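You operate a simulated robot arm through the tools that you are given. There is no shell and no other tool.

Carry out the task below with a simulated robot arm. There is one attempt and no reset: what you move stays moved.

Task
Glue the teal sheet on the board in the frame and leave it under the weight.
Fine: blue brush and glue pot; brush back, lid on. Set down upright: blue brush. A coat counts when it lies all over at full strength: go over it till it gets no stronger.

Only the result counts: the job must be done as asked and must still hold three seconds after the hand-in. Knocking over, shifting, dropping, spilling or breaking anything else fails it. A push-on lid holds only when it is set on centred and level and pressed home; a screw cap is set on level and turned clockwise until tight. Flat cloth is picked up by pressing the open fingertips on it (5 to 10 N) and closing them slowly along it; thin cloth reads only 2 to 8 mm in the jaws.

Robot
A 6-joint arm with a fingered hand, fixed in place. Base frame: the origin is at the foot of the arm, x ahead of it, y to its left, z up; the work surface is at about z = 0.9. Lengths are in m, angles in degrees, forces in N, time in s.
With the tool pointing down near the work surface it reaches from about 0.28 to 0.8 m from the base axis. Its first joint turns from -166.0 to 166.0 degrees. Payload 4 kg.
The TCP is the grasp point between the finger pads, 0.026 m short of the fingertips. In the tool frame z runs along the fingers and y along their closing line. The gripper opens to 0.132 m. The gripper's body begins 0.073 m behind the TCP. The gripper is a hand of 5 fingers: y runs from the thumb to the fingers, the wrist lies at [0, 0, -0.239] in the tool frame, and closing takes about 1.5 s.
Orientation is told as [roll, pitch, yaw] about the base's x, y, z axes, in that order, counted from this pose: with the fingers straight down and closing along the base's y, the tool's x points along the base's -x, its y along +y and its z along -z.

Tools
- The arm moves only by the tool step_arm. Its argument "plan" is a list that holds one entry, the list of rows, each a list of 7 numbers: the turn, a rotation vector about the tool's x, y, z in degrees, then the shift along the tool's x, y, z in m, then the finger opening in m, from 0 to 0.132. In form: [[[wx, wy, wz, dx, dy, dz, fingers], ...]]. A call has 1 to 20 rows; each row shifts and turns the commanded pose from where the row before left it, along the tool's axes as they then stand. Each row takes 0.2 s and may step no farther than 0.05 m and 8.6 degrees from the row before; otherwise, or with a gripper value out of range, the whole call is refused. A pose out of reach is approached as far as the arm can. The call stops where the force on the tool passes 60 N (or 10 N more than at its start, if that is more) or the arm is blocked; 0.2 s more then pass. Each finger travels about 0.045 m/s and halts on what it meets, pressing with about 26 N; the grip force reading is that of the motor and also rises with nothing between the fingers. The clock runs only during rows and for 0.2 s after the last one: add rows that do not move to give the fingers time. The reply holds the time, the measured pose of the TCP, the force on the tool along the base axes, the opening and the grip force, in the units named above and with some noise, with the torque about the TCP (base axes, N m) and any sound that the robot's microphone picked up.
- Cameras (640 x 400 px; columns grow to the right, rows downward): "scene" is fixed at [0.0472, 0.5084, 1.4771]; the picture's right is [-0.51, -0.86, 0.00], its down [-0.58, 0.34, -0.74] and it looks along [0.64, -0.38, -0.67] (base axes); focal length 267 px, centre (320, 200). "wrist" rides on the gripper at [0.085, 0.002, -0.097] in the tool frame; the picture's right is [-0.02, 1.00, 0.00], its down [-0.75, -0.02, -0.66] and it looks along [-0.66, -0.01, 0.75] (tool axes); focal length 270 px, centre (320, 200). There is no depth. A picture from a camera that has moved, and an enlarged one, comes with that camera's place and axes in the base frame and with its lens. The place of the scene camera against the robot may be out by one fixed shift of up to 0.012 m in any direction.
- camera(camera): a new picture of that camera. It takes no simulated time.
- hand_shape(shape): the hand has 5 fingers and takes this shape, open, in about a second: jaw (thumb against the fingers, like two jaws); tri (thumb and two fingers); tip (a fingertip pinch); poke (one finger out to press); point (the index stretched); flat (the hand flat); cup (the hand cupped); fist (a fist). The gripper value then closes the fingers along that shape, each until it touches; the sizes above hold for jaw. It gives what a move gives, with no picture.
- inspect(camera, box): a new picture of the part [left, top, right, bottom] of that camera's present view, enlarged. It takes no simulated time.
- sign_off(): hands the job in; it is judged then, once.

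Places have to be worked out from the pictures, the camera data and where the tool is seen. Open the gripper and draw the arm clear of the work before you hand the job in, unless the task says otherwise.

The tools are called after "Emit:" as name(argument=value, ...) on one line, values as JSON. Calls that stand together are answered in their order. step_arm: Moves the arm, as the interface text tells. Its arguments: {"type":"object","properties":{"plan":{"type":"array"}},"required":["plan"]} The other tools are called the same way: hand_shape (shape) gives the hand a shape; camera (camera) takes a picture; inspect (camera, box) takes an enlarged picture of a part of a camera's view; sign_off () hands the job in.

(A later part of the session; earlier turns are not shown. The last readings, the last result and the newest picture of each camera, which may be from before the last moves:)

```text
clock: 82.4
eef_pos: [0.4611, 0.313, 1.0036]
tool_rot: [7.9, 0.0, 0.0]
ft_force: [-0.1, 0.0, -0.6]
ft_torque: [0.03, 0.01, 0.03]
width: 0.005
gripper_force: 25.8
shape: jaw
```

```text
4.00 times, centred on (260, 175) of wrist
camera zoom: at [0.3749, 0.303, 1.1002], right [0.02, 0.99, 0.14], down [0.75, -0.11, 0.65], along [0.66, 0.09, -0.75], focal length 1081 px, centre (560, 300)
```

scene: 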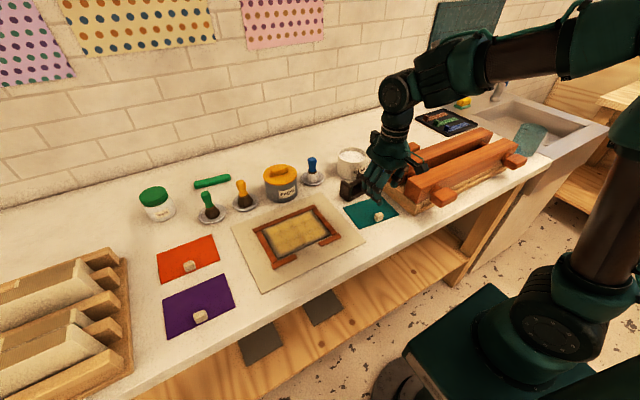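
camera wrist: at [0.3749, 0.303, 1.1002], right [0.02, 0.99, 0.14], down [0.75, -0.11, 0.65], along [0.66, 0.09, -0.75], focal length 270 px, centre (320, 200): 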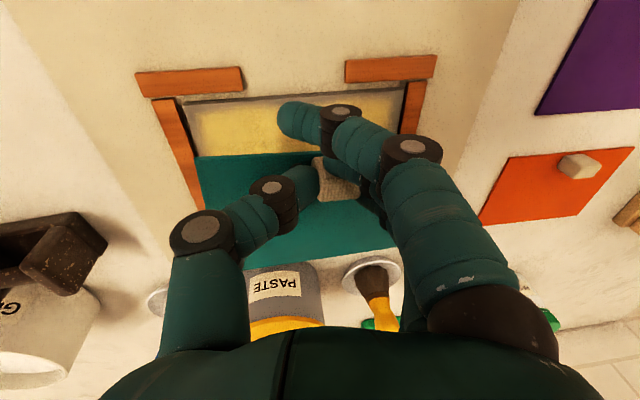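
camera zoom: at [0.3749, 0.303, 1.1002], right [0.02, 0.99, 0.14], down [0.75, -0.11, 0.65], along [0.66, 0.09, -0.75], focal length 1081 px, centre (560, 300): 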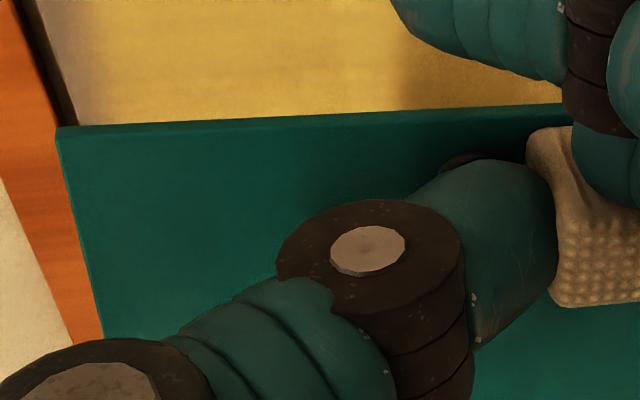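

Combining both cameras, the held sheet is still rolled about −6.5° (its −y end high) and yawed about −7°. I correct both with two half turns and re-check.

Emit:
step_arm(plan=[[[-3.25, 0.49, -3.47, 0, 0, 0, 0.0], [-3.25, 0.49, -3.47, 0, 0, 0, 0.0], [0, 0, 0, 0, 0, 0, 0.0]]])

Emit:
camera(camera="wrist")

Emit:
inspect(camera="scene", box=[255, 185, 345, 260])

Emit:
inspect(camera="wrist", box=[150, 90, 450, 290])

```text
clock: 83.2
eef_pos: [0.4591, 0.3124, 1.0058]
tool_rot: [14.4, -0.4, 6.9]
ft_force: [0.6, 0.4, -0.7]
ft_torque: [0.04, 0.02, 0.01]
width: 0.0051
gripper_force: 25.8
shape: jaw
```

```text
taken
camera wrist: at [0.3778, 0.2814, 1.0981], right [-0.1, 0.96, 0.25], down [0.76, -0.09, 0.64], along [0.64, 0.25, -0.73], focal length 270 px, centre (320, 200)
```

wrist: 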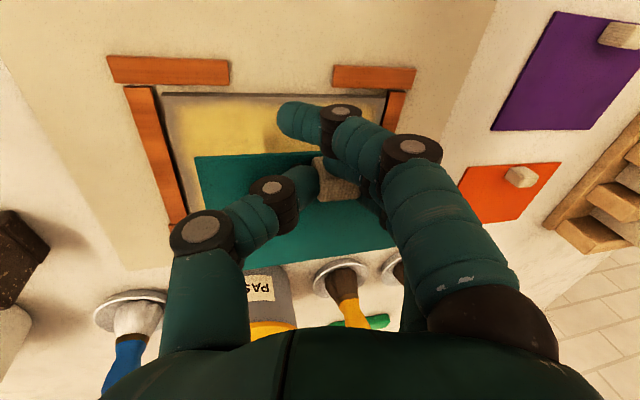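

```text
5.33 times, centred on (300, 222) of scene
camera zoom: at [0.0472, 0.5084, 1.4771], right [-0.51, -0.86, 0.0], down [-0.58, 0.34, -0.74], along [0.64, -0.38, -0.67], focal length 1424 px, centre (427, 80)
```

zoom: 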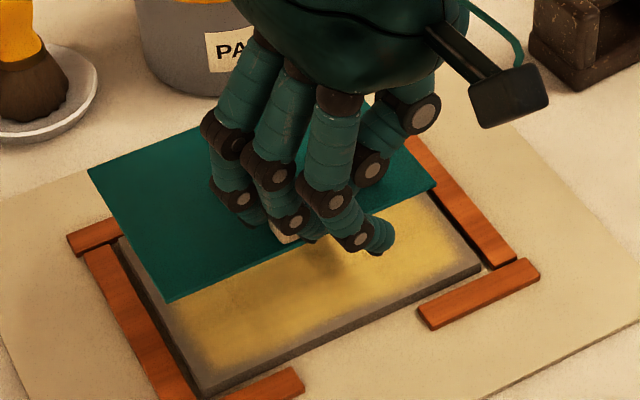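

```text
2.00 times, centred on (300, 190) of wrist
camera zoom: at [0.3778, 0.2814, 1.0981], right [-0.1, 0.96, 0.25], down [0.76, -0.09, 0.64], along [0.64, 0.25, -0.73], focal length 541 px, centre (360, 220)
```

zoom: 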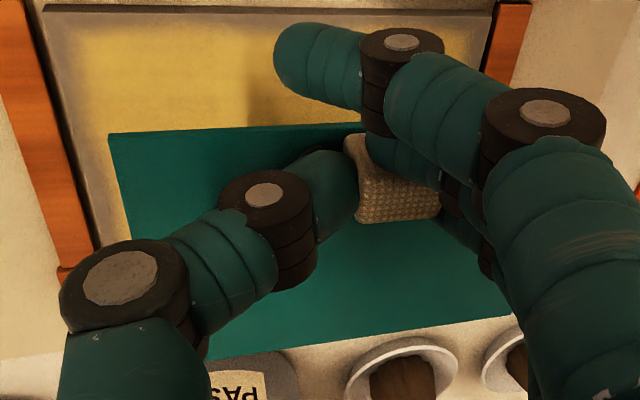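

Now the sheet is level and square to the board within about 1°, but its centre is about 14.5 mm too far in +y. I shift it and lower by 45 mm, then re-check.

Emit:
step_arm(plan=[[[0, 0, 0, 0.001, -0.0126, 0.0199, 0.0], [0, 0, 0, 0.001, -0.0126, 0.0199, 0.0], [0, 0, 0, 0, 0, 0, 0.0]]])

Emit:
camera(camera="wrist")

Emit:
inspect(camera="scene", box=[255, 185, 345, 260])

Emit:
inspect(camera="wrist", box=[110, 70, 450, 290])

```text
clock: 84.0
eef_pos: [0.4614, 0.2976, 0.9605]
tool_rot: [14.4, -0.3, 7.0]
ft_force: [-0.5, 0.3, 0.1]
ft_torque: [-0.05, 0.01, 0.02]
width: 0.005
gripper_force: 26.3
shape: jaw
```

```text
taken
camera wrist: at [0.3783, 0.2672, 1.0536], right [-0.1, 0.96, 0.25], down [0.76, -0.09, 0.64], along [0.64, 0.25, -0.73], focal length 270 px, centre (320, 200)
```

wrist: 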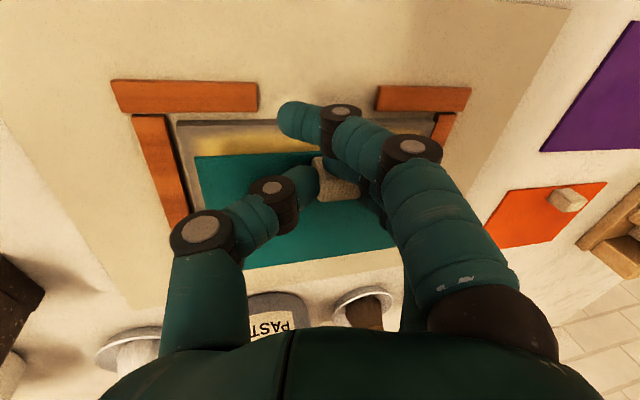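

```text
5.33 times, centred on (300, 222) of scene
camera zoom: at [0.0472, 0.5084, 1.4771], right [-0.51, -0.86, 0.0], down [-0.58, 0.34, -0.74], along [0.64, -0.38, -0.67], focal length 1424 px, centre (427, 80)
```

zoom: 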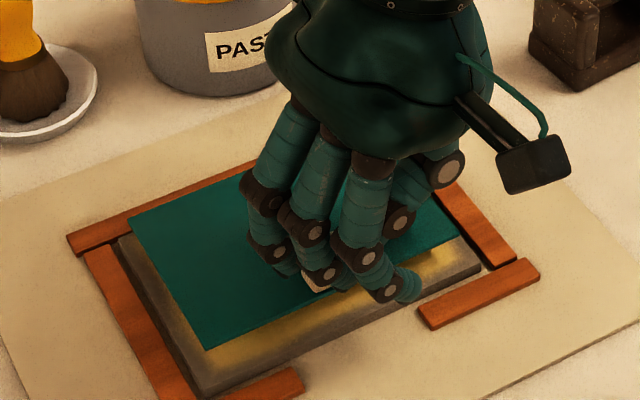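

```text
1.82 times, centred on (280, 180) of wrist
camera zoom: at [0.3783, 0.2672, 1.0536], right [-0.1, 0.96, 0.25], down [0.76, -0.09, 0.64], along [0.64, 0.25, -0.73], focal length 491 px, centre (393, 236)
```

zoom: 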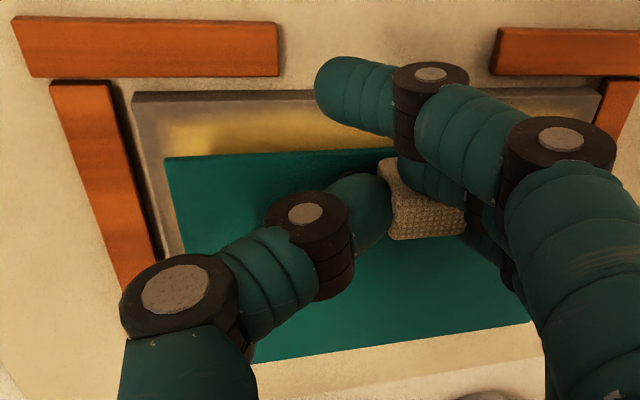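

Both cameras now agree that the sheet is centred over the board (at sheet z≈0.93). I lower 15 mm more and check for contact.

Emit:
step_arm(plan=[[[0, 0, 0, 0.0001, -0.0037, 0.0145, 0.0], [0, 0, 0, 0, 0, 0, 0.0]]])

Emit:
inspect(camera="scene", box=[255, 190, 345, 260])

Emit:
inspect(camera="wrist", box=[110, 80, 450, 300])

```text
clock: 84.6
eef_pos: [0.4613, 0.2996, 0.9465]
tool_rot: [14.6, -0.4, 6.9]
ft_force: [-0.8, -0.1, 1.1]
ft_torque: [0.01, 0.01, 0.01]
width: 0.0051
gripper_force: 25.9
shape: jaw
```

```text
5.71 times, centred on (300, 225) of scene
camera zoom: at [0.0472, 0.5084, 1.4771], right [-0.51, -0.86, 0.0], down [-0.58, 0.34, -0.74], along [0.64, -0.38, -0.67], focal length 1526 px, centre (434, 57)
```

zoom: 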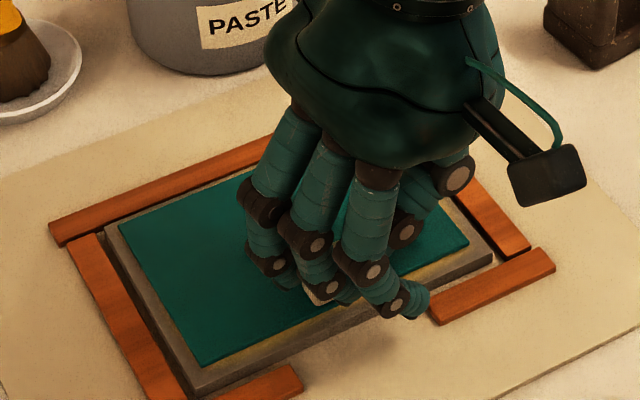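

```text
1.82 times, centred on (280, 190) of wrist
camera zoom: at [0.3783, 0.2671, 1.0386], right [-0.1, 0.96, 0.25], down [0.76, -0.09, 0.64], along [0.64, 0.25, -0.73], focal length 491 px, centre (393, 218)
```

zoom: 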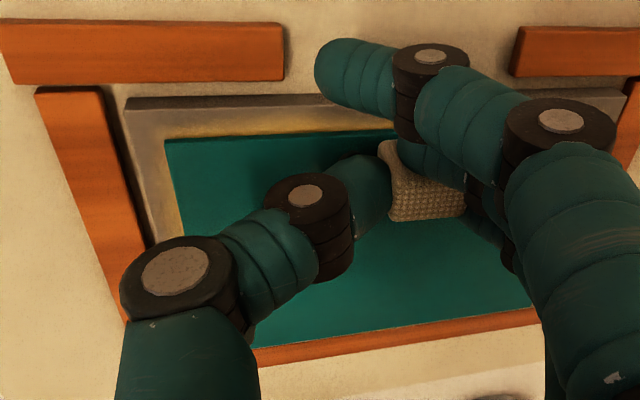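

The sheet is centred within 2 mm, with about 1.3° of yaw left; I trim that and go down in small steps to contact.

Emit:
step_arm(plan=[[[0, -0.3, 1.16, 0, -0.0004, 0.0015, 0.0], [0, 0, 0, 0, 0, 0, 0.0]]])

Emit:
step_arm(plan=[[[0, 0, 0, 0, -0.0004, 0.0015, 0.0], [0, 0, 0, 0, 0, 0, 0.0]]])

Emit:
inspect(camera="scene", box=[255, 190, 345, 260])

```text
clock: 85.2
eef_pos: [0.461, 0.299, 0.9431]
tool_rot: [14.4, -0.3, 5.8]
ft_force: [-0.5, 0.2, 0.0]
ft_torque: [0.01, -0.04, 0.02]
width: 0.0049
gripper_force: 26.3
shape: jaw
```

```text
clock: 85.8
eef_pos: [0.4607, 0.2987, 0.9419]
tool_rot: [14.4, -0.3, 5.8]
ft_force: [0.0, -1.0, 4.2]
ft_torque: [0.11, -0.05, 0.02]
width: 0.0053
gripper_force: 25.7
shape: jaw
```

```text
5.71 times, centred on (300, 225) of scene
camera zoom: at [0.0472, 0.5084, 1.4771], right [-0.51, -0.86, 0.0], down [-0.58, 0.34, -0.74], along [0.64, -0.38, -0.67], focal length 1526 px, centre (434, 57)
```

zoom: 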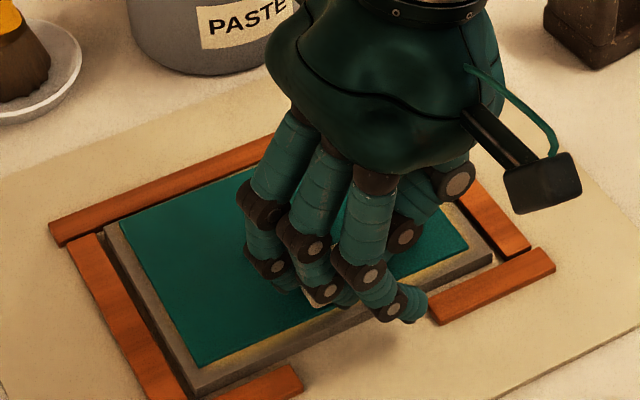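

Contact at 4.2 N with the sheet lying on the board. I press a touch more, then open slowly.

Emit:
step_arm(plan=[[[0, 0, 0, 0, -0.0003, 0.001, 0.0], [0, 0, 0, 0, 0, 0, 0.0]]])

Emit:
inspect(camera="wrist", box=[110, 80, 450, 300])

```text
clock: 86.4
eef_pos: [0.4621, 0.2976, 0.9421]
tool_rot: [14.5, -0.5, 5.8]
ft_force: [0.6, -1.8, 8.9]
ft_torque: [0.17, -0.06, 0.04]
width: 0.0055
gripper_force: 25.4
shape: jaw
```

```text
1.82 times, centred on (280, 190) of wrist
camera zoom: at [0.3778, 0.2688, 1.035], right [-0.08, 0.97, 0.25], down [0.76, -0.1, 0.64], along [0.64, 0.24, -0.73], focal length 491 px, centre (393, 218)
```

zoom: 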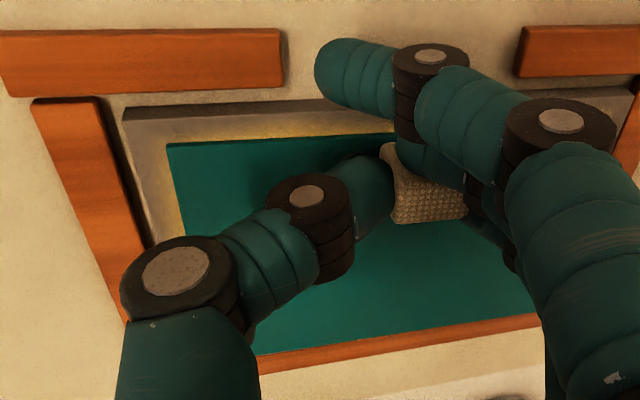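

The sheet lies flat at 8.9 N. Since the rolled hand would push the thumb tip down while opening, I open in small steps and rise at the same time.

Emit:
step_arm(plan=[[[0, 0, 0, 0, 0.0002, -0.0008, 0.01], [0, 0, 0, 0, 0.0002, -0.001, 0.018], [0, 0, 0, 0, 0.0005, -0.002, 0.026], [0, 0, 0, 0, 0.0008, -0.003, 0.034], [0, 0, 0, 0, 0.0012, -0.0048, 0.042]]])

Emit:
camera(camera="wrist")

Emit:
inspect(camera="scene", box=[255, 190, 345, 260])

```text
clock: 87.6
eef_pos: [0.461, 0.2988, 0.954]
tool_rot: [14.4, -0.4, 5.8]
ft_force: [0.6, 0.3, -0.3]
ft_torque: [0.02, -0.03, -0.01]
width: 0.0413
gripper_force: 0.0
shape: jaw
```

```text
taken
camera wrist: at [0.3776, 0.2689, 1.0462], right [-0.08, 0.97, 0.25], down [0.76, -0.1, 0.64], along [0.64, 0.24, -0.73], focal length 270 px, centre (320, 200)
```

wrist: 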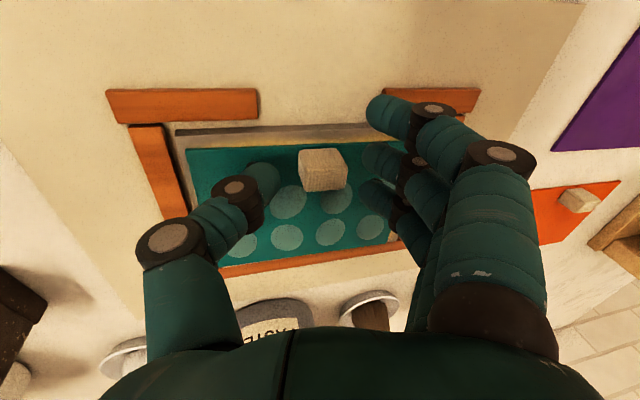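

```text
5.71 times, centred on (300, 225) of scene
camera zoom: at [0.0472, 0.5084, 1.4771], right [-0.51, -0.86, 0.0], down [-0.58, 0.34, -0.74], along [0.64, -0.38, -0.67], focal length 1526 px, centre (434, 57)
```

zoom: 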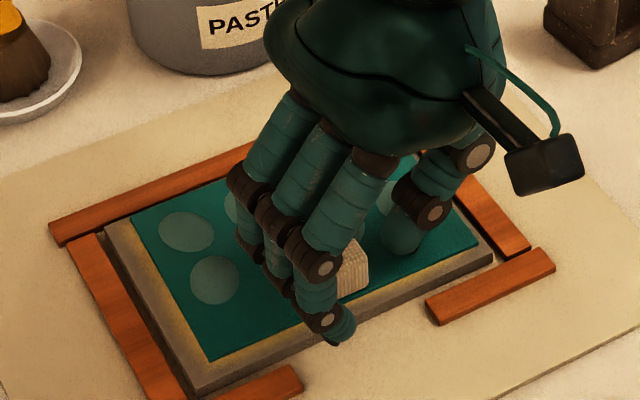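

The sheet is released. Pale circles have appeared on it; I look closer at what they are.

Emit:
inspect(camera="wrist", box=[160, 110, 440, 290])

Emit:
inspect(camera="scene", box=[270, 205, 340, 260])

```text
2.22 times, centred on (300, 200) of wrist
camera zoom: at [0.3776, 0.2689, 1.0462], right [-0.08, 0.97, 0.25], down [0.76, -0.1, 0.64], along [0.64, 0.24, -0.73], focal length 601 px, centre (364, 200)
```

zoom: 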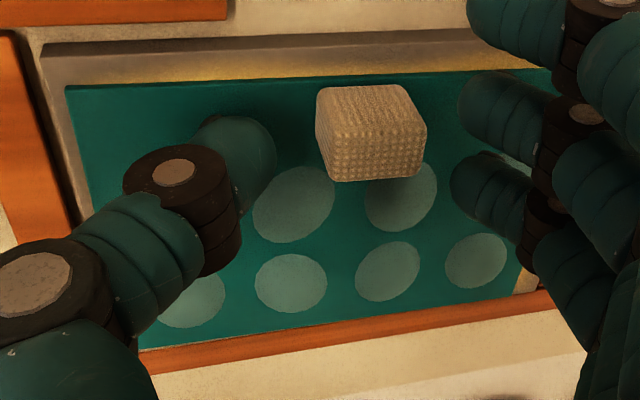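

```text
7.27 times, centred on (305, 232) of scene
camera zoom: at [0.0472, 0.5084, 1.4771], right [-0.51, -0.86, 0.0], down [-0.58, 0.34, -0.74], along [0.64, -0.38, -0.67], focal length 1942 px, centre (429, -36)
```

zoom: 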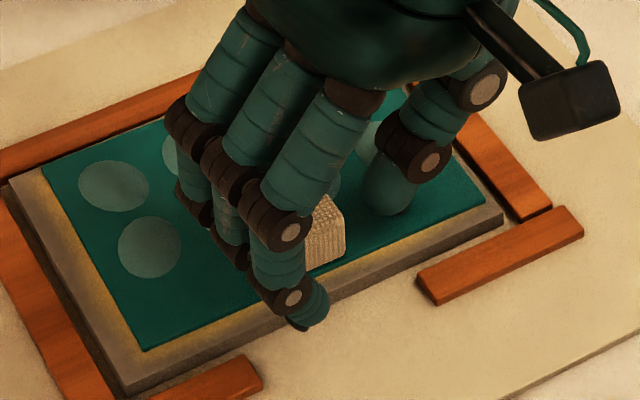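

The circles look like air blisters under the sheet. I raise the hand clear to see the whole sheet.

Emit:
step_arm(plan=[[[0, 0, 0, 0, 0.005, -0.0194, 0.05], [0, 0, 0, 0, 0.01, -0.0387, 0.05], [7.2, 0, 0, 0, 0, 0, 0.05], [7.2, 0, 5.8, 0, 0, 0, 0.05], [0, 0, 0, 0.03, 0, 0, 0.05]]])

Emit:
camera(camera="wrist")

Emit:
inspect(camera="scene", box=[255, 190, 345, 260])

```text
refused: row 4 steps farther than a row can; nothing moved
```

```text
taken
camera wrist: at [0.3776, 0.2689, 1.0462], right [-0.08, 0.97, 0.25], down [0.76, -0.1, 0.64], along [0.64, 0.24, -0.73], focal length 270 px, centre (320, 200)
```

wrist: 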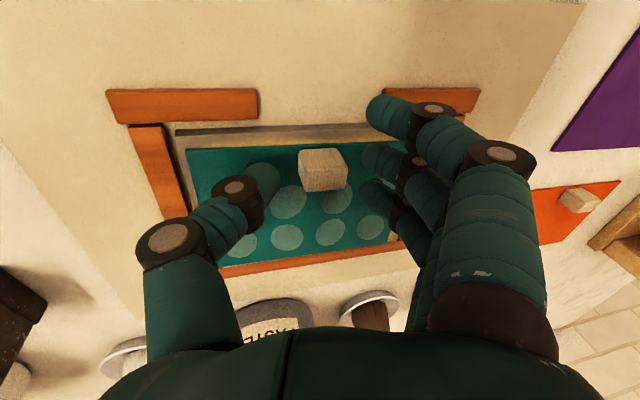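

```text
5.71 times, centred on (300, 225) of scene
camera zoom: at [0.0472, 0.5084, 1.4771], right [-0.51, -0.86, 0.0], down [-0.58, 0.34, -0.74], along [0.64, -0.38, -0.67], focal length 1526 px, centre (434, 57)
```

zoom: 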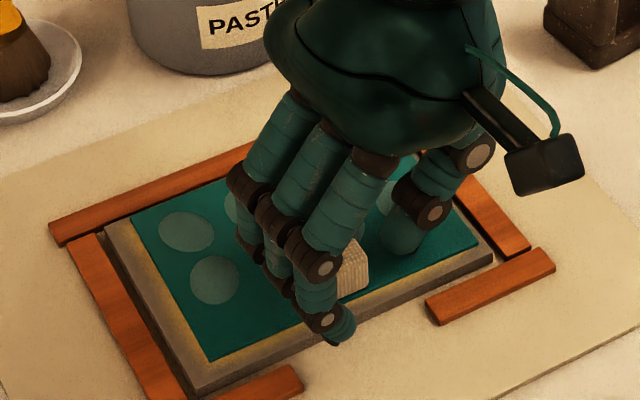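

Emit:
step_arm(plan=[[[0, 0, 0, 0, 0.005, -0.0194, 0.05], [0, 0, 0, 0, 0.01, -0.0387, 0.05], [7.2, 0, 0, 0, 0, -0.02, 0.05], [7.2, 0, 0, 0, -0.02, 0, 0.05], [0, 0, 5.8, 0, -0.04, 0, 0.05], [0, 0, 0, 0, -0.045, 0, 0.05], [0, 0, 0, 0, -0.045, 0, 0.05]]])

Emit:
camera(camera="wrist")

Emit:
inspect(camera="scene", box=[255, 190, 345, 260])

```text
clock: 89.2
eef_pos: [0.4668, 0.1436, 1.03]
tool_rot: [0.2, -0.5, 0.1]
ft_force: [-0.2, -0.2, -0.6]
ft_torque: [0.03, 0.02, 0.01]
width: 0.0497
gripper_force: 0.2
shape: jaw
```

```text
taken
camera wrist: at [0.3808, 0.1463, 1.1264], right [0.02, 1.0, 0.0], down [0.75, -0.02, 0.66], along [0.66, -0.01, -0.75], focal length 270 px, centre (320, 200)
```

wrist: 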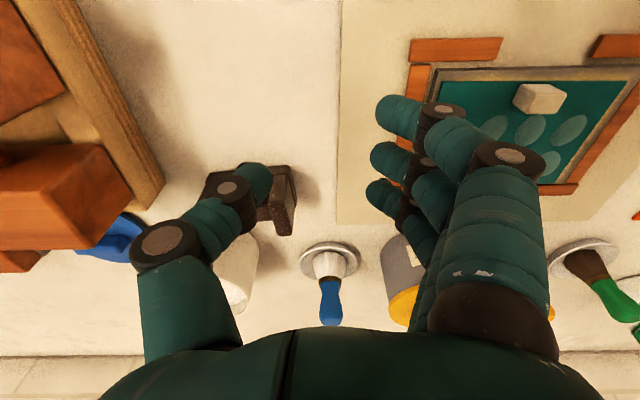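

```text
5.71 times, centred on (300, 225) of scene
camera zoom: at [0.0472, 0.5084, 1.4771], right [-0.51, -0.86, 0.0], down [-0.58, 0.34, -0.74], along [0.64, -0.38, -0.67], focal length 1526 px, centre (434, 57)
```

zoom: 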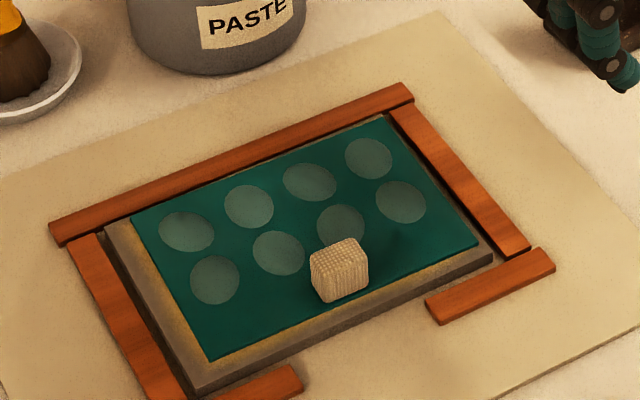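

Eight blisters in a 2×4 grid show on the sheet (x≈0.4945 and 0.5295; y≈0.259, 0.292, 0.326, 0.360). They should be pressed out; I switch to the poke shape and look at where the finger is.

Emit:
hand_shape(shape="poke")

Emit:
camera(camera="wrist")

Emit:
inspect(camera="scene", box=[310, 90, 430, 210])

Emit:
inspect(camera="scene", box=[255, 190, 345, 260])

```text
clock: 90.1
eef_pos: [0.4661, 0.1434, 1.0305]
tool_rot: [0.1, -0.4, 0.0]
ft_force: [-0.1, -0.1, -0.2]
ft_torque: [-0.01, -0.01, -0.01]
width: 0.0
gripper_force: 0.1
shape: poke
```

```text
taken
camera wrist: at [0.3809, 0.147, 1.1264], right [0.02, 1.0, 0.0], down [0.75, -0.02, 0.66], along [0.66, -0.01, -0.75], focal length 270 px, centre (320, 200)
```

wrist: 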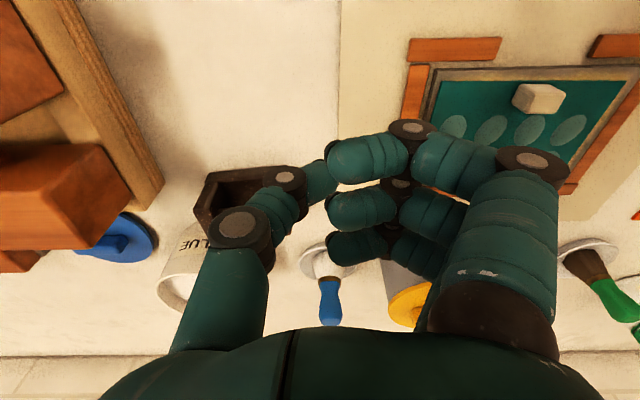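

```text
3.33 times, centred on (370, 150) of scene
camera zoom: at [0.0472, 0.5084, 1.4771], right [-0.51, -0.86, 0.0], down [-0.58, 0.34, -0.74], along [0.64, -0.38, -0.67], focal length 890 px, centre (153, 367)
```

zoom: 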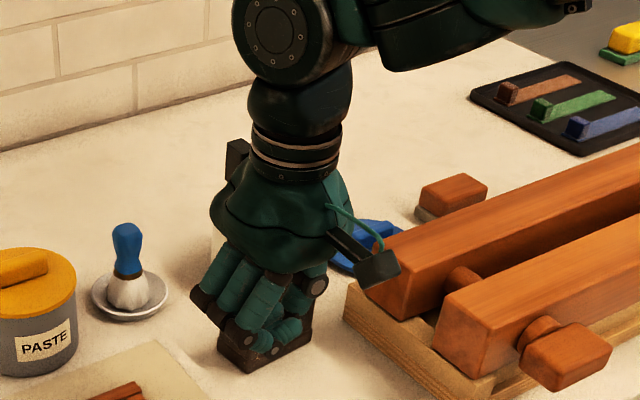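

```text
5.71 times, centred on (300, 225) of scene
camera zoom: at [0.0472, 0.5084, 1.4771], right [-0.51, -0.86, 0.0], down [-0.58, 0.34, -0.74], along [0.64, -0.38, -0.67], focal length 1526 px, centre (434, 57)
```

zoom: 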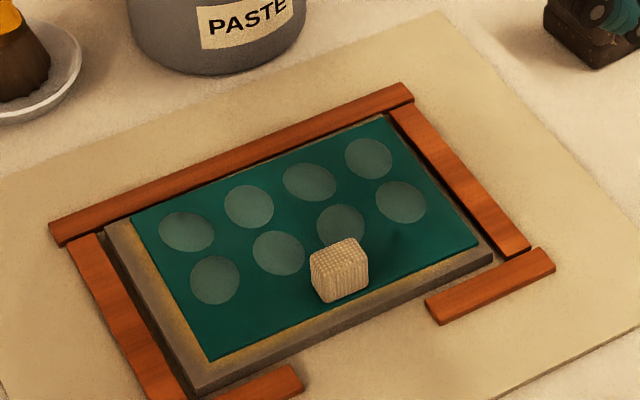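

Emit:
inspect(camera="scene", box=[350, 140, 410, 210])

Emit:
inspect(camera="wrist", box=[190, 100, 490, 300])

```text
5.71 times, centred on (380, 175) of scene
camera zoom: at [0.0472, 0.5084, 1.4771], right [-0.51, -0.86, 0.0], down [-0.58, 0.34, -0.74], along [0.64, -0.38, -0.67], focal length 1526 px, centre (-23, 343)
```

zoom: 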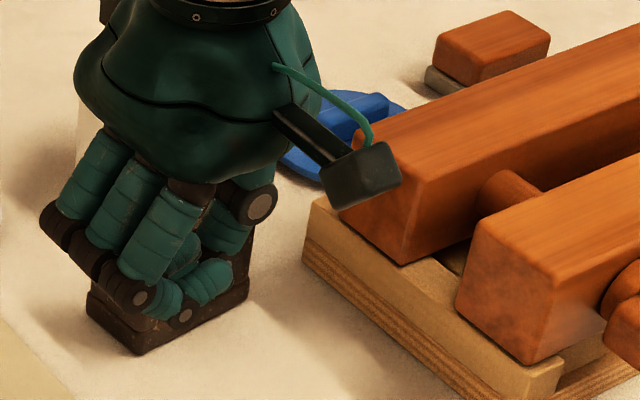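

```text
2.00 times, centred on (340, 200) of wrist
camera zoom: at [0.3809, 0.147, 1.1264], right [0.02, 1.0, 0.0], down [0.75, -0.02, 0.66], along [0.66, -0.01, -0.75], focal length 541 px, centre (280, 200)
```

zoom: 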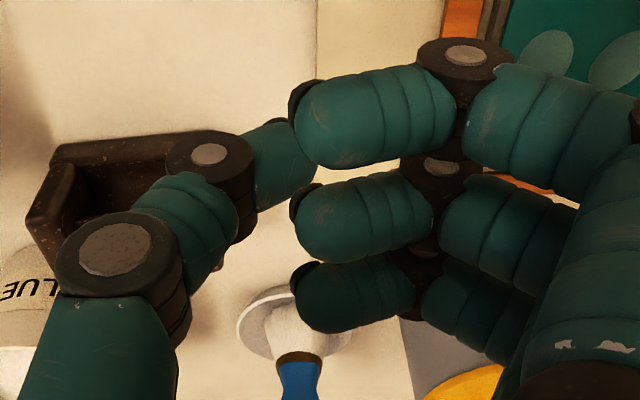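

In this shape the thumb tip is the lowest point (about 24 mm below the TCP, centred). I try it on the blister at (0.5295, 0.259), away from the cube: first go above it.

Emit:
step_arm(plan=[[[0, 0, 0, -0.0212, 0.0385, 0.01, 0.0], [0, 0, 0, -0.0212, 0.0385, 0.02, 0.0], [0, 0, 0, -0.0212, 0.0385, 0.02, 0.0], [0, 0, 0, 0, 0, 0.03, 0.0], [0, 0, 0, 0, 0, 0, 0.0]]])

Emit:
camera(camera="wrist")

Emit:
inspect(camera="scene", box=[255, 180, 355, 260])

```text
clock: 91.3
eef_pos: [0.531, 0.2593, 0.9513]
tool_rot: [0.1, -0.5, 0.1]
ft_force: [0.2, 0.4, -0.4]
ft_torque: [0.0, 0.02, 0.01]
width: 0.0026
gripper_force: 0.1
shape: jaw
```

```text
taken
camera wrist: at [0.445, 0.2627, 1.0469], right [0.02, 1.0, 0.0], down [0.75, -0.02, 0.66], along [0.66, -0.01, -0.75], focal length 270 px, centre (320, 200)
```

wrist: 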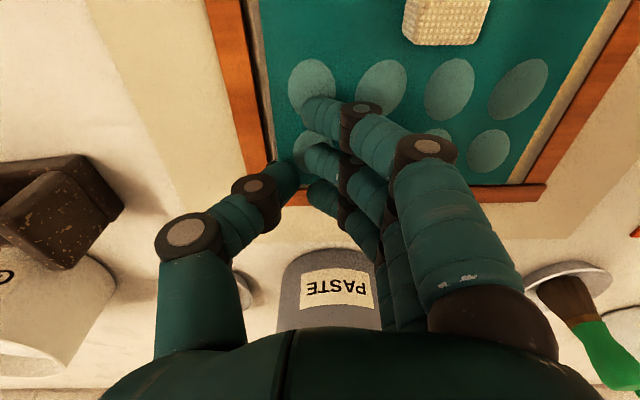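

```text
5.00 times, centred on (305, 220) of scene
camera zoom: at [0.0472, 0.5084, 1.4771], right [-0.51, -0.86, 0.0], down [-0.58, 0.34, -0.74], along [0.64, -0.38, -0.67], focal length 1335 px, centre (395, 100)
```

zoom: 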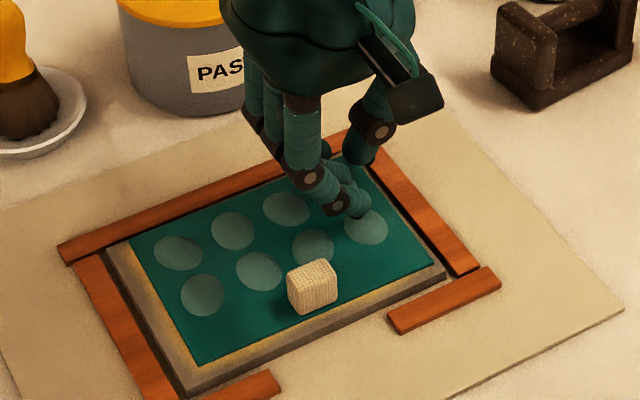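

Any gripper value returns the hand to jaw, now closed: three fingertips in a row over the two blisters at y≈0.259. I press down gently step by step with that.

Emit:
step_arm(plan=[[[0, 0, 0, 0, 0, 0.007, 0.0], [0, 0, 0, 0, 0, 0.002, 0.0], [0, 0, 0, 0, 0, 0, 0.0]]])

Emit:
step_arm(plan=[[[0, 0, 0, 0, 0, 0.0015, 0.0], [0, 0, 0, 0, 0, 0, 0.0]]])

Emit:
step_arm(plan=[[[0, 0, 0, 0, 0, 0.0015, 0.0], [0, 0, 0, 0, 0, 0, 0.0]]])

Emit:
camera(camera="wrist")

Emit:
inspect(camera="scene", box=[255, 180, 355, 260])

```text
clock: 92.1
eef_pos: [0.5314, 0.2599, 0.943]
tool_rot: [0.1, -0.5, 0.0]
ft_force: [-0.2, -0.1, 6.9]
ft_torque: [-0.02, 0.1, -0.07]
width: 0.0
gripper_force: 26.2
shape: jaw
```

```text
clock: 92.7
eef_pos: [0.5305, 0.26, 0.942]
tool_rot: [0.1, -0.5, 0.0]
ft_force: [-1.1, 1.8, 21.6]
ft_torque: [0.07, 0.12, 0.0]
width: 0.0
gripper_force: 25.8
shape: jaw
```

```text
clock: 93.3
eef_pos: [0.5313, 0.261, 0.94]
tool_rot: [0.2, -0.6, 0.0]
ft_force: [-3.5, 4.4, 42.9]
ft_torque: [0.08, 0.24, -0.04]
width: 0.0
gripper_force: 25.8
shape: jaw
```

```text
taken
camera wrist: at [0.4448, 0.2627, 1.0362], right [0.02, 1.0, 0.0], down [0.75, -0.02, 0.67], along [0.67, -0.01, -0.75], focal length 270 px, centre (320, 200)
```

wrist: 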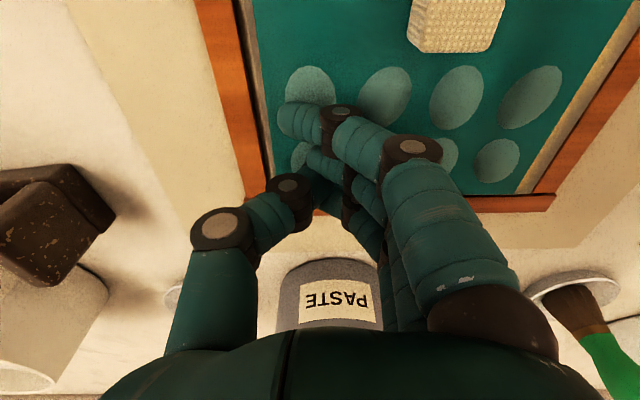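

```text
5.00 times, centred on (305, 220) of scene
camera zoom: at [0.0472, 0.5084, 1.4771], right [-0.51, -0.86, 0.0], down [-0.58, 0.34, -0.74], along [0.64, -0.38, -0.67], focal length 1335 px, centre (395, 100)
```

zoom: 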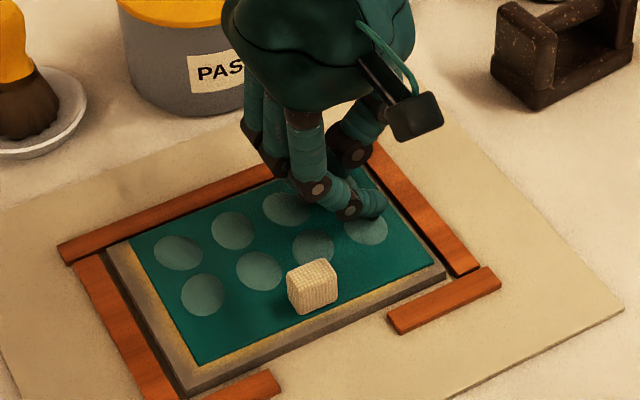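

Pressing with 43 N does not change the blisters, so I stop that and lift off; the weight is what the job asks for. I switch to the tri shape and go back towards the weight for a close look.

Emit:
step_arm(plan=[[[0, 0, 0, 0, 0, -0.004, 0.0], [0, 0, 0, 0, 0, -0.03, 0.0], [0, 0, 0, 0, -0.02, -0.04, 0.0], [0, 0, 0, 0.02, -0.045, 0, 0.0], [0, 0, 0, 0.02, -0.045, 0, 0.0]]])

Emit:
hand_shape(shape="tri")

Emit:
camera(camera="wrist")

Emit:
inspect(camera="scene", box=[255, 190, 345, 260])

Emit:
inspect(camera="scene", box=[300, 90, 430, 220])

```text
clock: 94.5
eef_pos: [0.4915, 0.1489, 1.013]
tool_rot: [0.1, -0.4, -0.1]
ft_force: [-0.1, -0.6, 0.0]
ft_torque: [-0.01, -0.03, 0.03]
width: 0.0001
gripper_force: 25.9
shape: jaw
```

```text
clock: 95.4
eef_pos: [0.4905, 0.1498, 1.0122]
tool_rot: [0.1, -0.4, 0.0]
ft_force: [-0.5, -0.2, -0.5]
ft_torque: [0.0, -0.02, -0.01]
width: 0.1316
gripper_force: 0.0
shape: tri
```

```text
taken
camera wrist: at [0.4046, 0.1523, 1.1077], right [0.02, 1.0, 0.0], down [0.75, -0.02, 0.66], along [0.66, -0.01, -0.75], focal length 270 px, centre (320, 200)
```

wrist: 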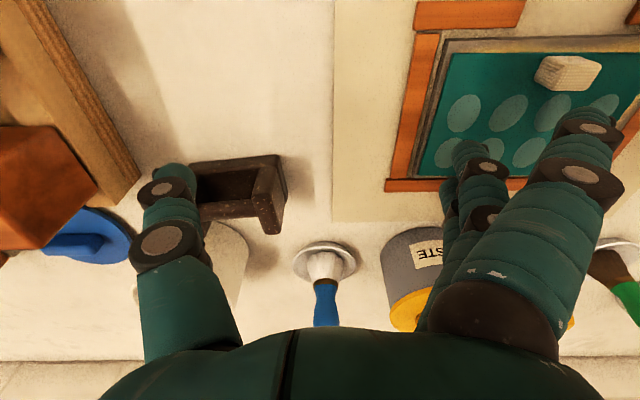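

```text
5.71 times, centred on (300, 225) of scene
camera zoom: at [0.0472, 0.5084, 1.4771], right [-0.51, -0.86, 0.0], down [-0.58, 0.34, -0.74], along [0.64, -0.38, -0.67], focal length 1526 px, centre (434, 57)
```

zoom: 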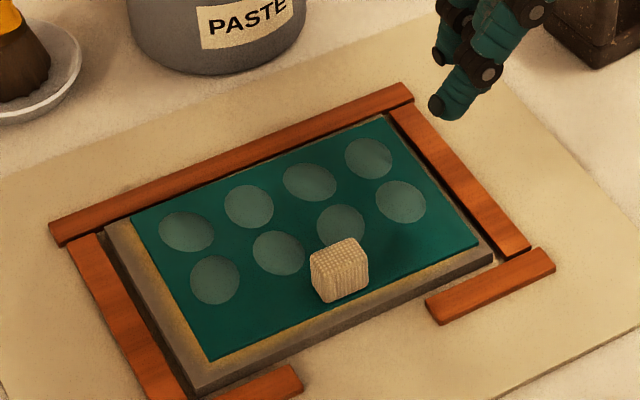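

```text
3.08 times, centred on (365, 155) of scene
camera zoom: at [0.0472, 0.5084, 1.4771], right [-0.51, -0.86, 0.0], down [-0.58, 0.34, -0.74], along [0.64, -0.38, -0.67], focal length 822 px, centre (182, 338)
```

zoom: 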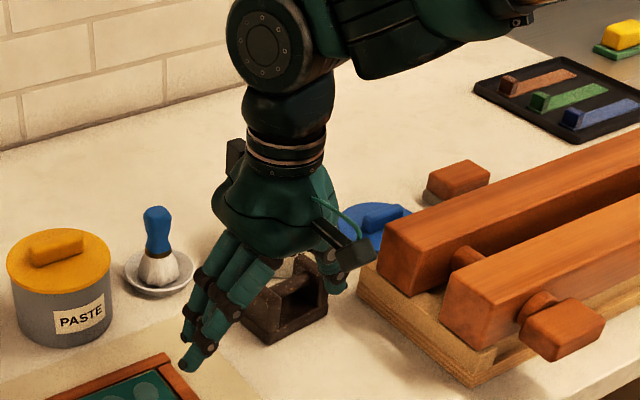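

Emit:
inspect(camera="wrist", box=[140, 130, 320, 260])

Emit:
inspect(camera="scene", box=[340, 155, 420, 215])

```text
3.08 times, centred on (230, 195) of wrist
camera zoom: at [0.4046, 0.1523, 1.1077], right [0.02, 1.0, 0.0], down [0.75, -0.02, 0.66], along [0.66, -0.01, -0.75], focal length 832 px, centre (597, 215)
```

zoom: 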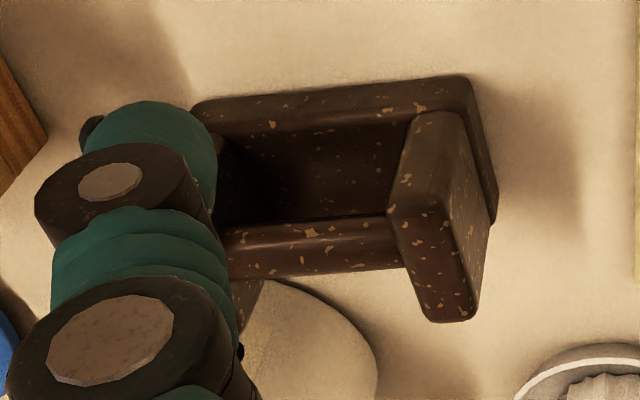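

```text
6.67 times, centred on (380, 185) of scene
camera zoom: at [0.0472, 0.5084, 1.4771], right [-0.51, -0.86, 0.0], down [-0.58, 0.34, -0.74], along [0.64, -0.38, -0.67], focal length 1780 px, centre (-80, 300)
```

zoom: 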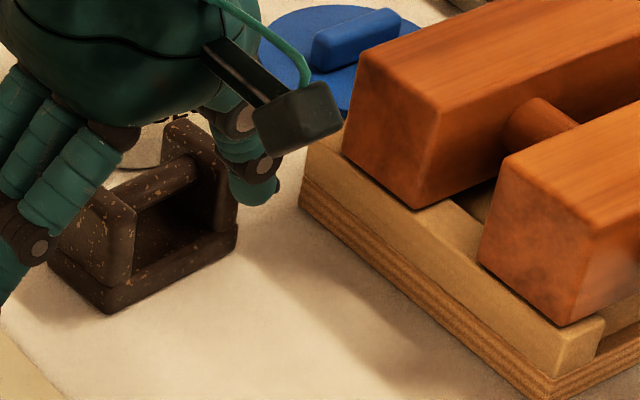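

The weight's centre comes out near (0.5645, 0.071), turned about +4.5°, with posts up to z≈0.95. I align over it in tri shape with a 0.105 opening at safe height and check.

Emit:
step_arm(plan=[[[0, 0, -4.5, 0, 0, -0.02, 0.105], [0, 0, 0, -0.0225, -0.0281, 0, 0.105], [0, 0, 0, -0.0225, -0.0281, 0, 0.105], [0, 0, 0, -0.0226, -0.0282, 0, 0.105], [0, 0, 0, 0, 0, 0, 0.105]]])

Emit:
camera(camera="wrist")

Emit:
inspect(camera="scene", box=[320, 100, 420, 210])

```text
clock: 96.6
eef_pos: [0.5656, 0.069, 1.032]
tool_rot: [0.0, -0.5, 4.5]
ft_force: [-0.6, -1.1, 0.1]
ft_torque: [-0.01, 0.01, 0.02]
width: 0.1052
gripper_force: 0.1
shape: tri
```

```text
taken
camera wrist: at [0.4792, 0.0658, 1.128], right [-0.06, 1.0, 0.0], down [0.75, 0.04, 0.66], along [0.66, 0.04, -0.75], focal length 270 px, centre (320, 200)
```

wrist: 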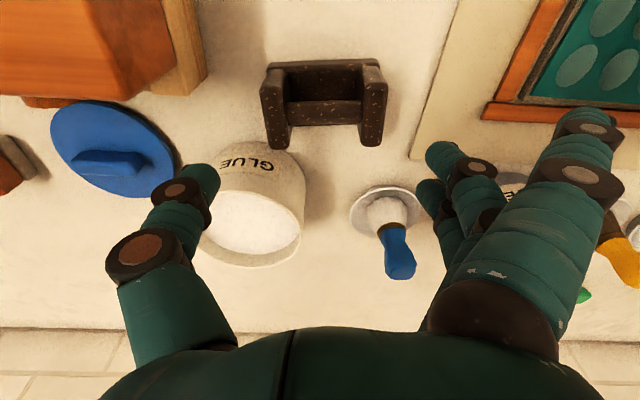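

```text
3.64 times, centred on (370, 155) of scene
camera zoom: at [0.0472, 0.5084, 1.4771], right [-0.51, -0.86, 0.0], down [-0.58, 0.34, -0.74], along [0.64, -0.38, -0.67], focal length 971 px, centre (138, 364)
```

zoom: 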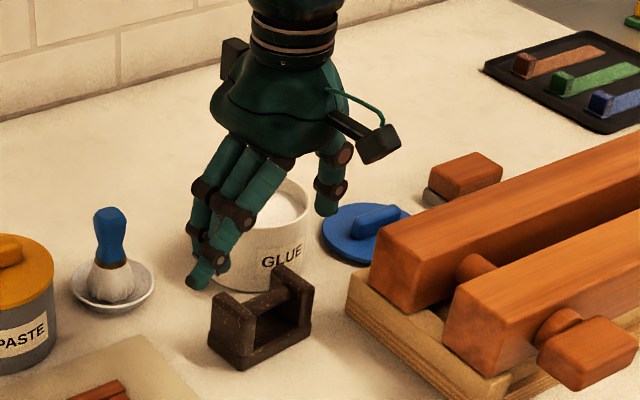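

Emit:
inspect(camera="wrist", box=[240, 40, 410, 170])

Emit:
inspect(camera="scene", box=[370, 165, 410, 205])

```text
3.08 times, centred on (325, 105) of wrist
camera zoom: at [0.4792, 0.0658, 1.128], right [-0.06, 1.0, 0.0], down [0.75, 0.04, 0.66], along [0.66, 0.04, -0.75], focal length 832 px, centre (305, 492)
```

zoom: 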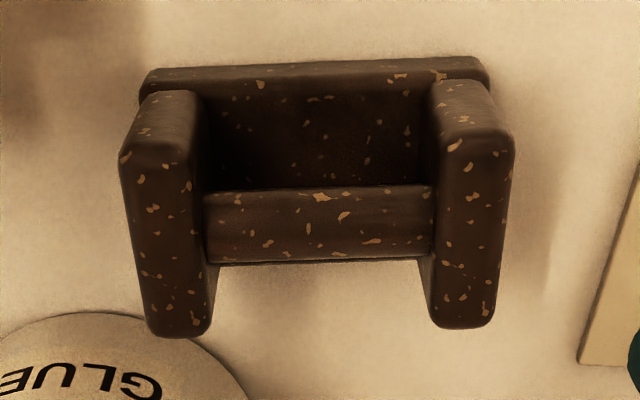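

```text
10.00 times, centred on (390, 185) of scene
camera zoom: at [0.0472, 0.5084, 1.4771], right [-0.51, -0.86, 0.0], down [-0.58, 0.34, -0.74], along [0.64, -0.38, -0.67], focal length 2670 px, centre (-380, 350)
```

zoom: 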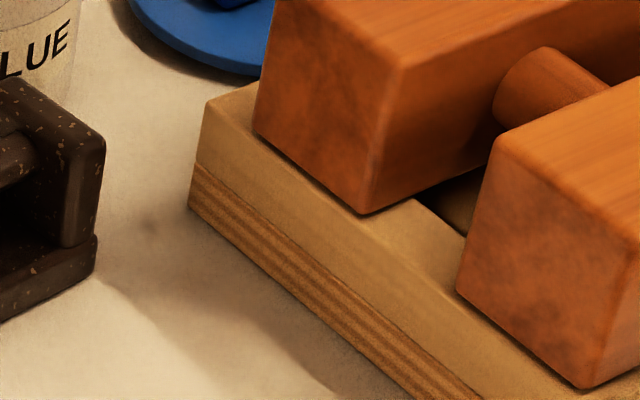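

Refined: weight centre (0.566, 0.073), yaw about +5.6°, ends 84 mm apart. I trim the pose and descend around it to z≈0.935.

Emit:
step_arm(plan=[[[0, 0, -1.1, -0.002, 0.0024, 0.02, 0.105], [0, 0, 0, 0, 0, 0.035, 0.105], [0, 0, 0, 0, 0, 0.03, 0.105], [0, 0, 0, 0, 0, 0, 0.105]]])

Emit:
camera(camera="wrist")

Emit:
inspect(camera="scene", box=[320, 100, 420, 210])

```text
clock: 97.6
eef_pos: [0.5675, 0.0735, 0.9487]
tool_rot: [0.0, -0.4, 5.6]
ft_force: [0.5, 0.1, -0.5]
ft_torque: [0.0, -0.03, -0.02]
width: 0.1051
gripper_force: 0.1
shape: tri
```

```text
taken
camera wrist: at [0.4805, 0.0679, 1.0427], right [-0.08, 1.0, 0.0], down [0.75, 0.06, 0.66], along [0.66, 0.05, -0.75], focal length 270 px, centre (320, 200)
```

wrist: 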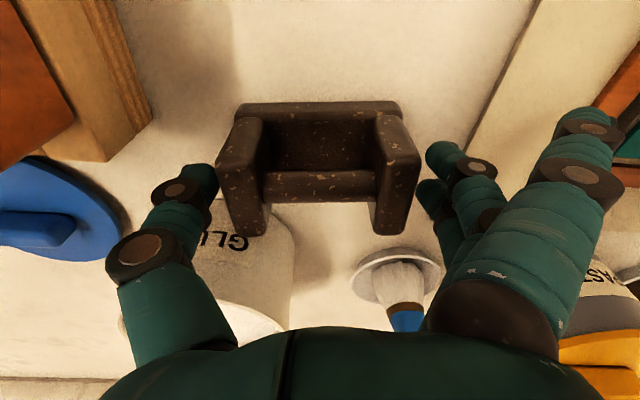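

```text
3.64 times, centred on (370, 155) of scene
camera zoom: at [0.0472, 0.5084, 1.4771], right [-0.51, -0.86, 0.0], down [-0.58, 0.34, -0.74], along [0.64, -0.38, -0.67], focal length 971 px, centre (138, 364)
```

zoom: 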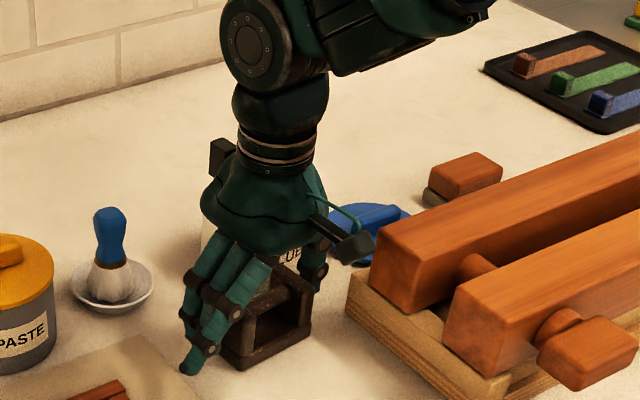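

The weight sits centred between thumb and fingers. I go down the last 13 mm and close.

Emit:
step_arm(plan=[[[0, 0, 0, 0, 0, 0.0135, 0.105], [0, 0, 0, 0, 0, 0, 0.105]]])

Emit:
step_arm(plan=[[[0, 0, 0, 0, 0, 0, 0.095], [0, 0, 0, 0, 0, 0, 0.085], [0, 0, 0, 0, 0, 0, 0.075], [0, 0, 0, 0, 0, 0, 0.06], [0, 0, 0, 0, 0, 0, 0.05], [0, 0, 0, 0, 0, 0, 0.05]]])

Emit:
camera(camera="wrist")

Emit:
inspect(camera="scene", box=[320, 100, 420, 210])

```text
clock: 98.2
eef_pos: [0.5663, 0.0746, 0.9331]
tool_rot: [0.0, -0.4, 5.7]
ft_force: [0.1, 0.0, -0.2]
ft_torque: [-0.01, -0.01, 0.03]
width: 0.1052
gripper_force: 0.1
shape: tri
```

```text
clock: 99.6
eef_pos: [0.566, 0.0742, 0.9328]
tool_rot: [0.0, -0.5, 5.6]
ft_force: [1.0, -0.3, 0.6]
ft_torque: [0.06, 0.0, 0.01]
width: 0.0799
gripper_force: 26.2
shape: tri
```

```text
taken
camera wrist: at [0.4805, 0.068, 1.0292], right [-0.08, 1.0, 0.0], down [0.75, 0.06, 0.66], along [0.66, 0.05, -0.75], focal length 270 px, centre (320, 200)
```

wrist: 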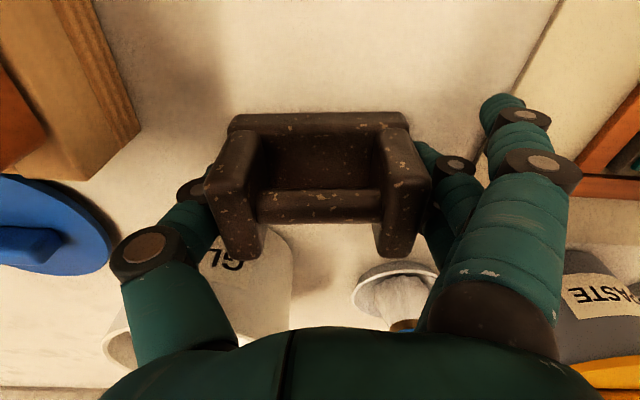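

```text
3.64 times, centred on (370, 155) of scene
camera zoom: at [0.0472, 0.5084, 1.4771], right [-0.51, -0.86, 0.0], down [-0.58, 0.34, -0.74], along [0.64, -0.38, -0.67], focal length 971 px, centre (138, 364)
```

zoom: 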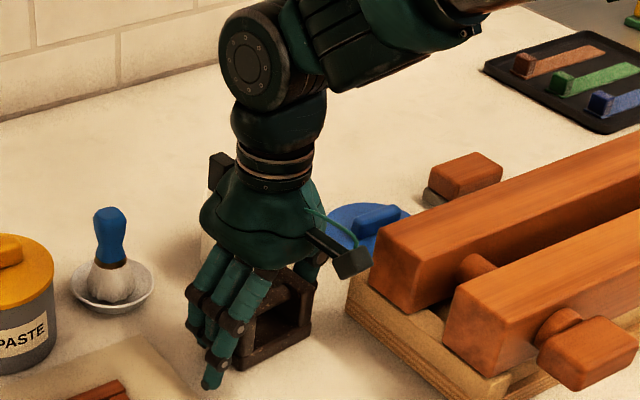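

Gripped at 0.080 m with 26 N. I lift it slowly and check.

Emit:
step_arm(plan=[[[0, 0, 0, 0, 0, -0.004, 0.05], [0, 0, 0, 0, 0, -0.01, 0.05], [0, 0, 0, 0, 0, -0.025, 0.05], [0, 0, 0, 0, 0, -0.03, 0.05]]])

Emit:
camera(camera="wrist")

Emit:
inspect(camera="scene", box=[320, 90, 420, 210])

```text
clock: 100.6
eef_pos: [0.5667, 0.0737, 1.0029]
tool_rot: [-0.1, -0.3, 5.6]
ft_force: [0.9, 0.5, -9.8]
ft_torque: [0.03, -0.07, -0.02]
width: 0.0797
gripper_force: 26.1
shape: tri
```

```text
taken
camera wrist: at [0.4813, 0.0673, 1.0981], right [-0.08, 1.0, 0.0], down [0.75, 0.06, 0.66], along [0.66, 0.05, -0.75], focal length 270 px, centre (320, 200)
```

wrist: 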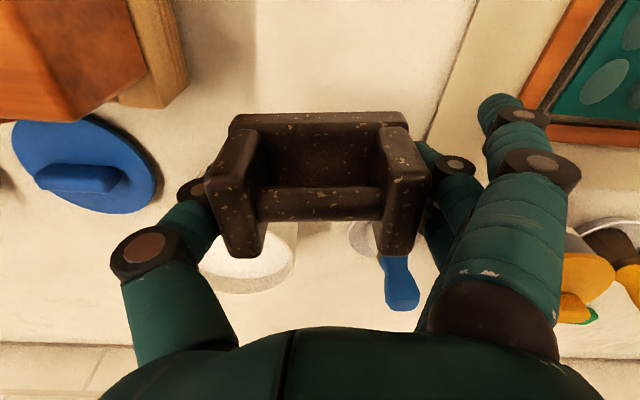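

```text
3.33 times, centred on (370, 150) of scene
camera zoom: at [0.0472, 0.5084, 1.4771], right [-0.51, -0.86, 0.0], down [-0.58, 0.34, -0.74], along [0.64, -0.38, -0.67], focal length 890 px, centre (153, 367)
```

zoom: 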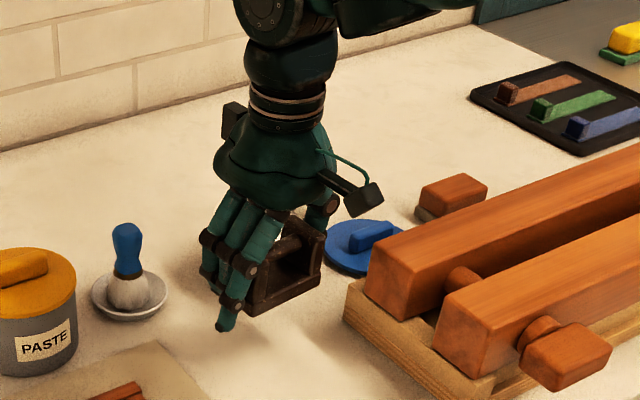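

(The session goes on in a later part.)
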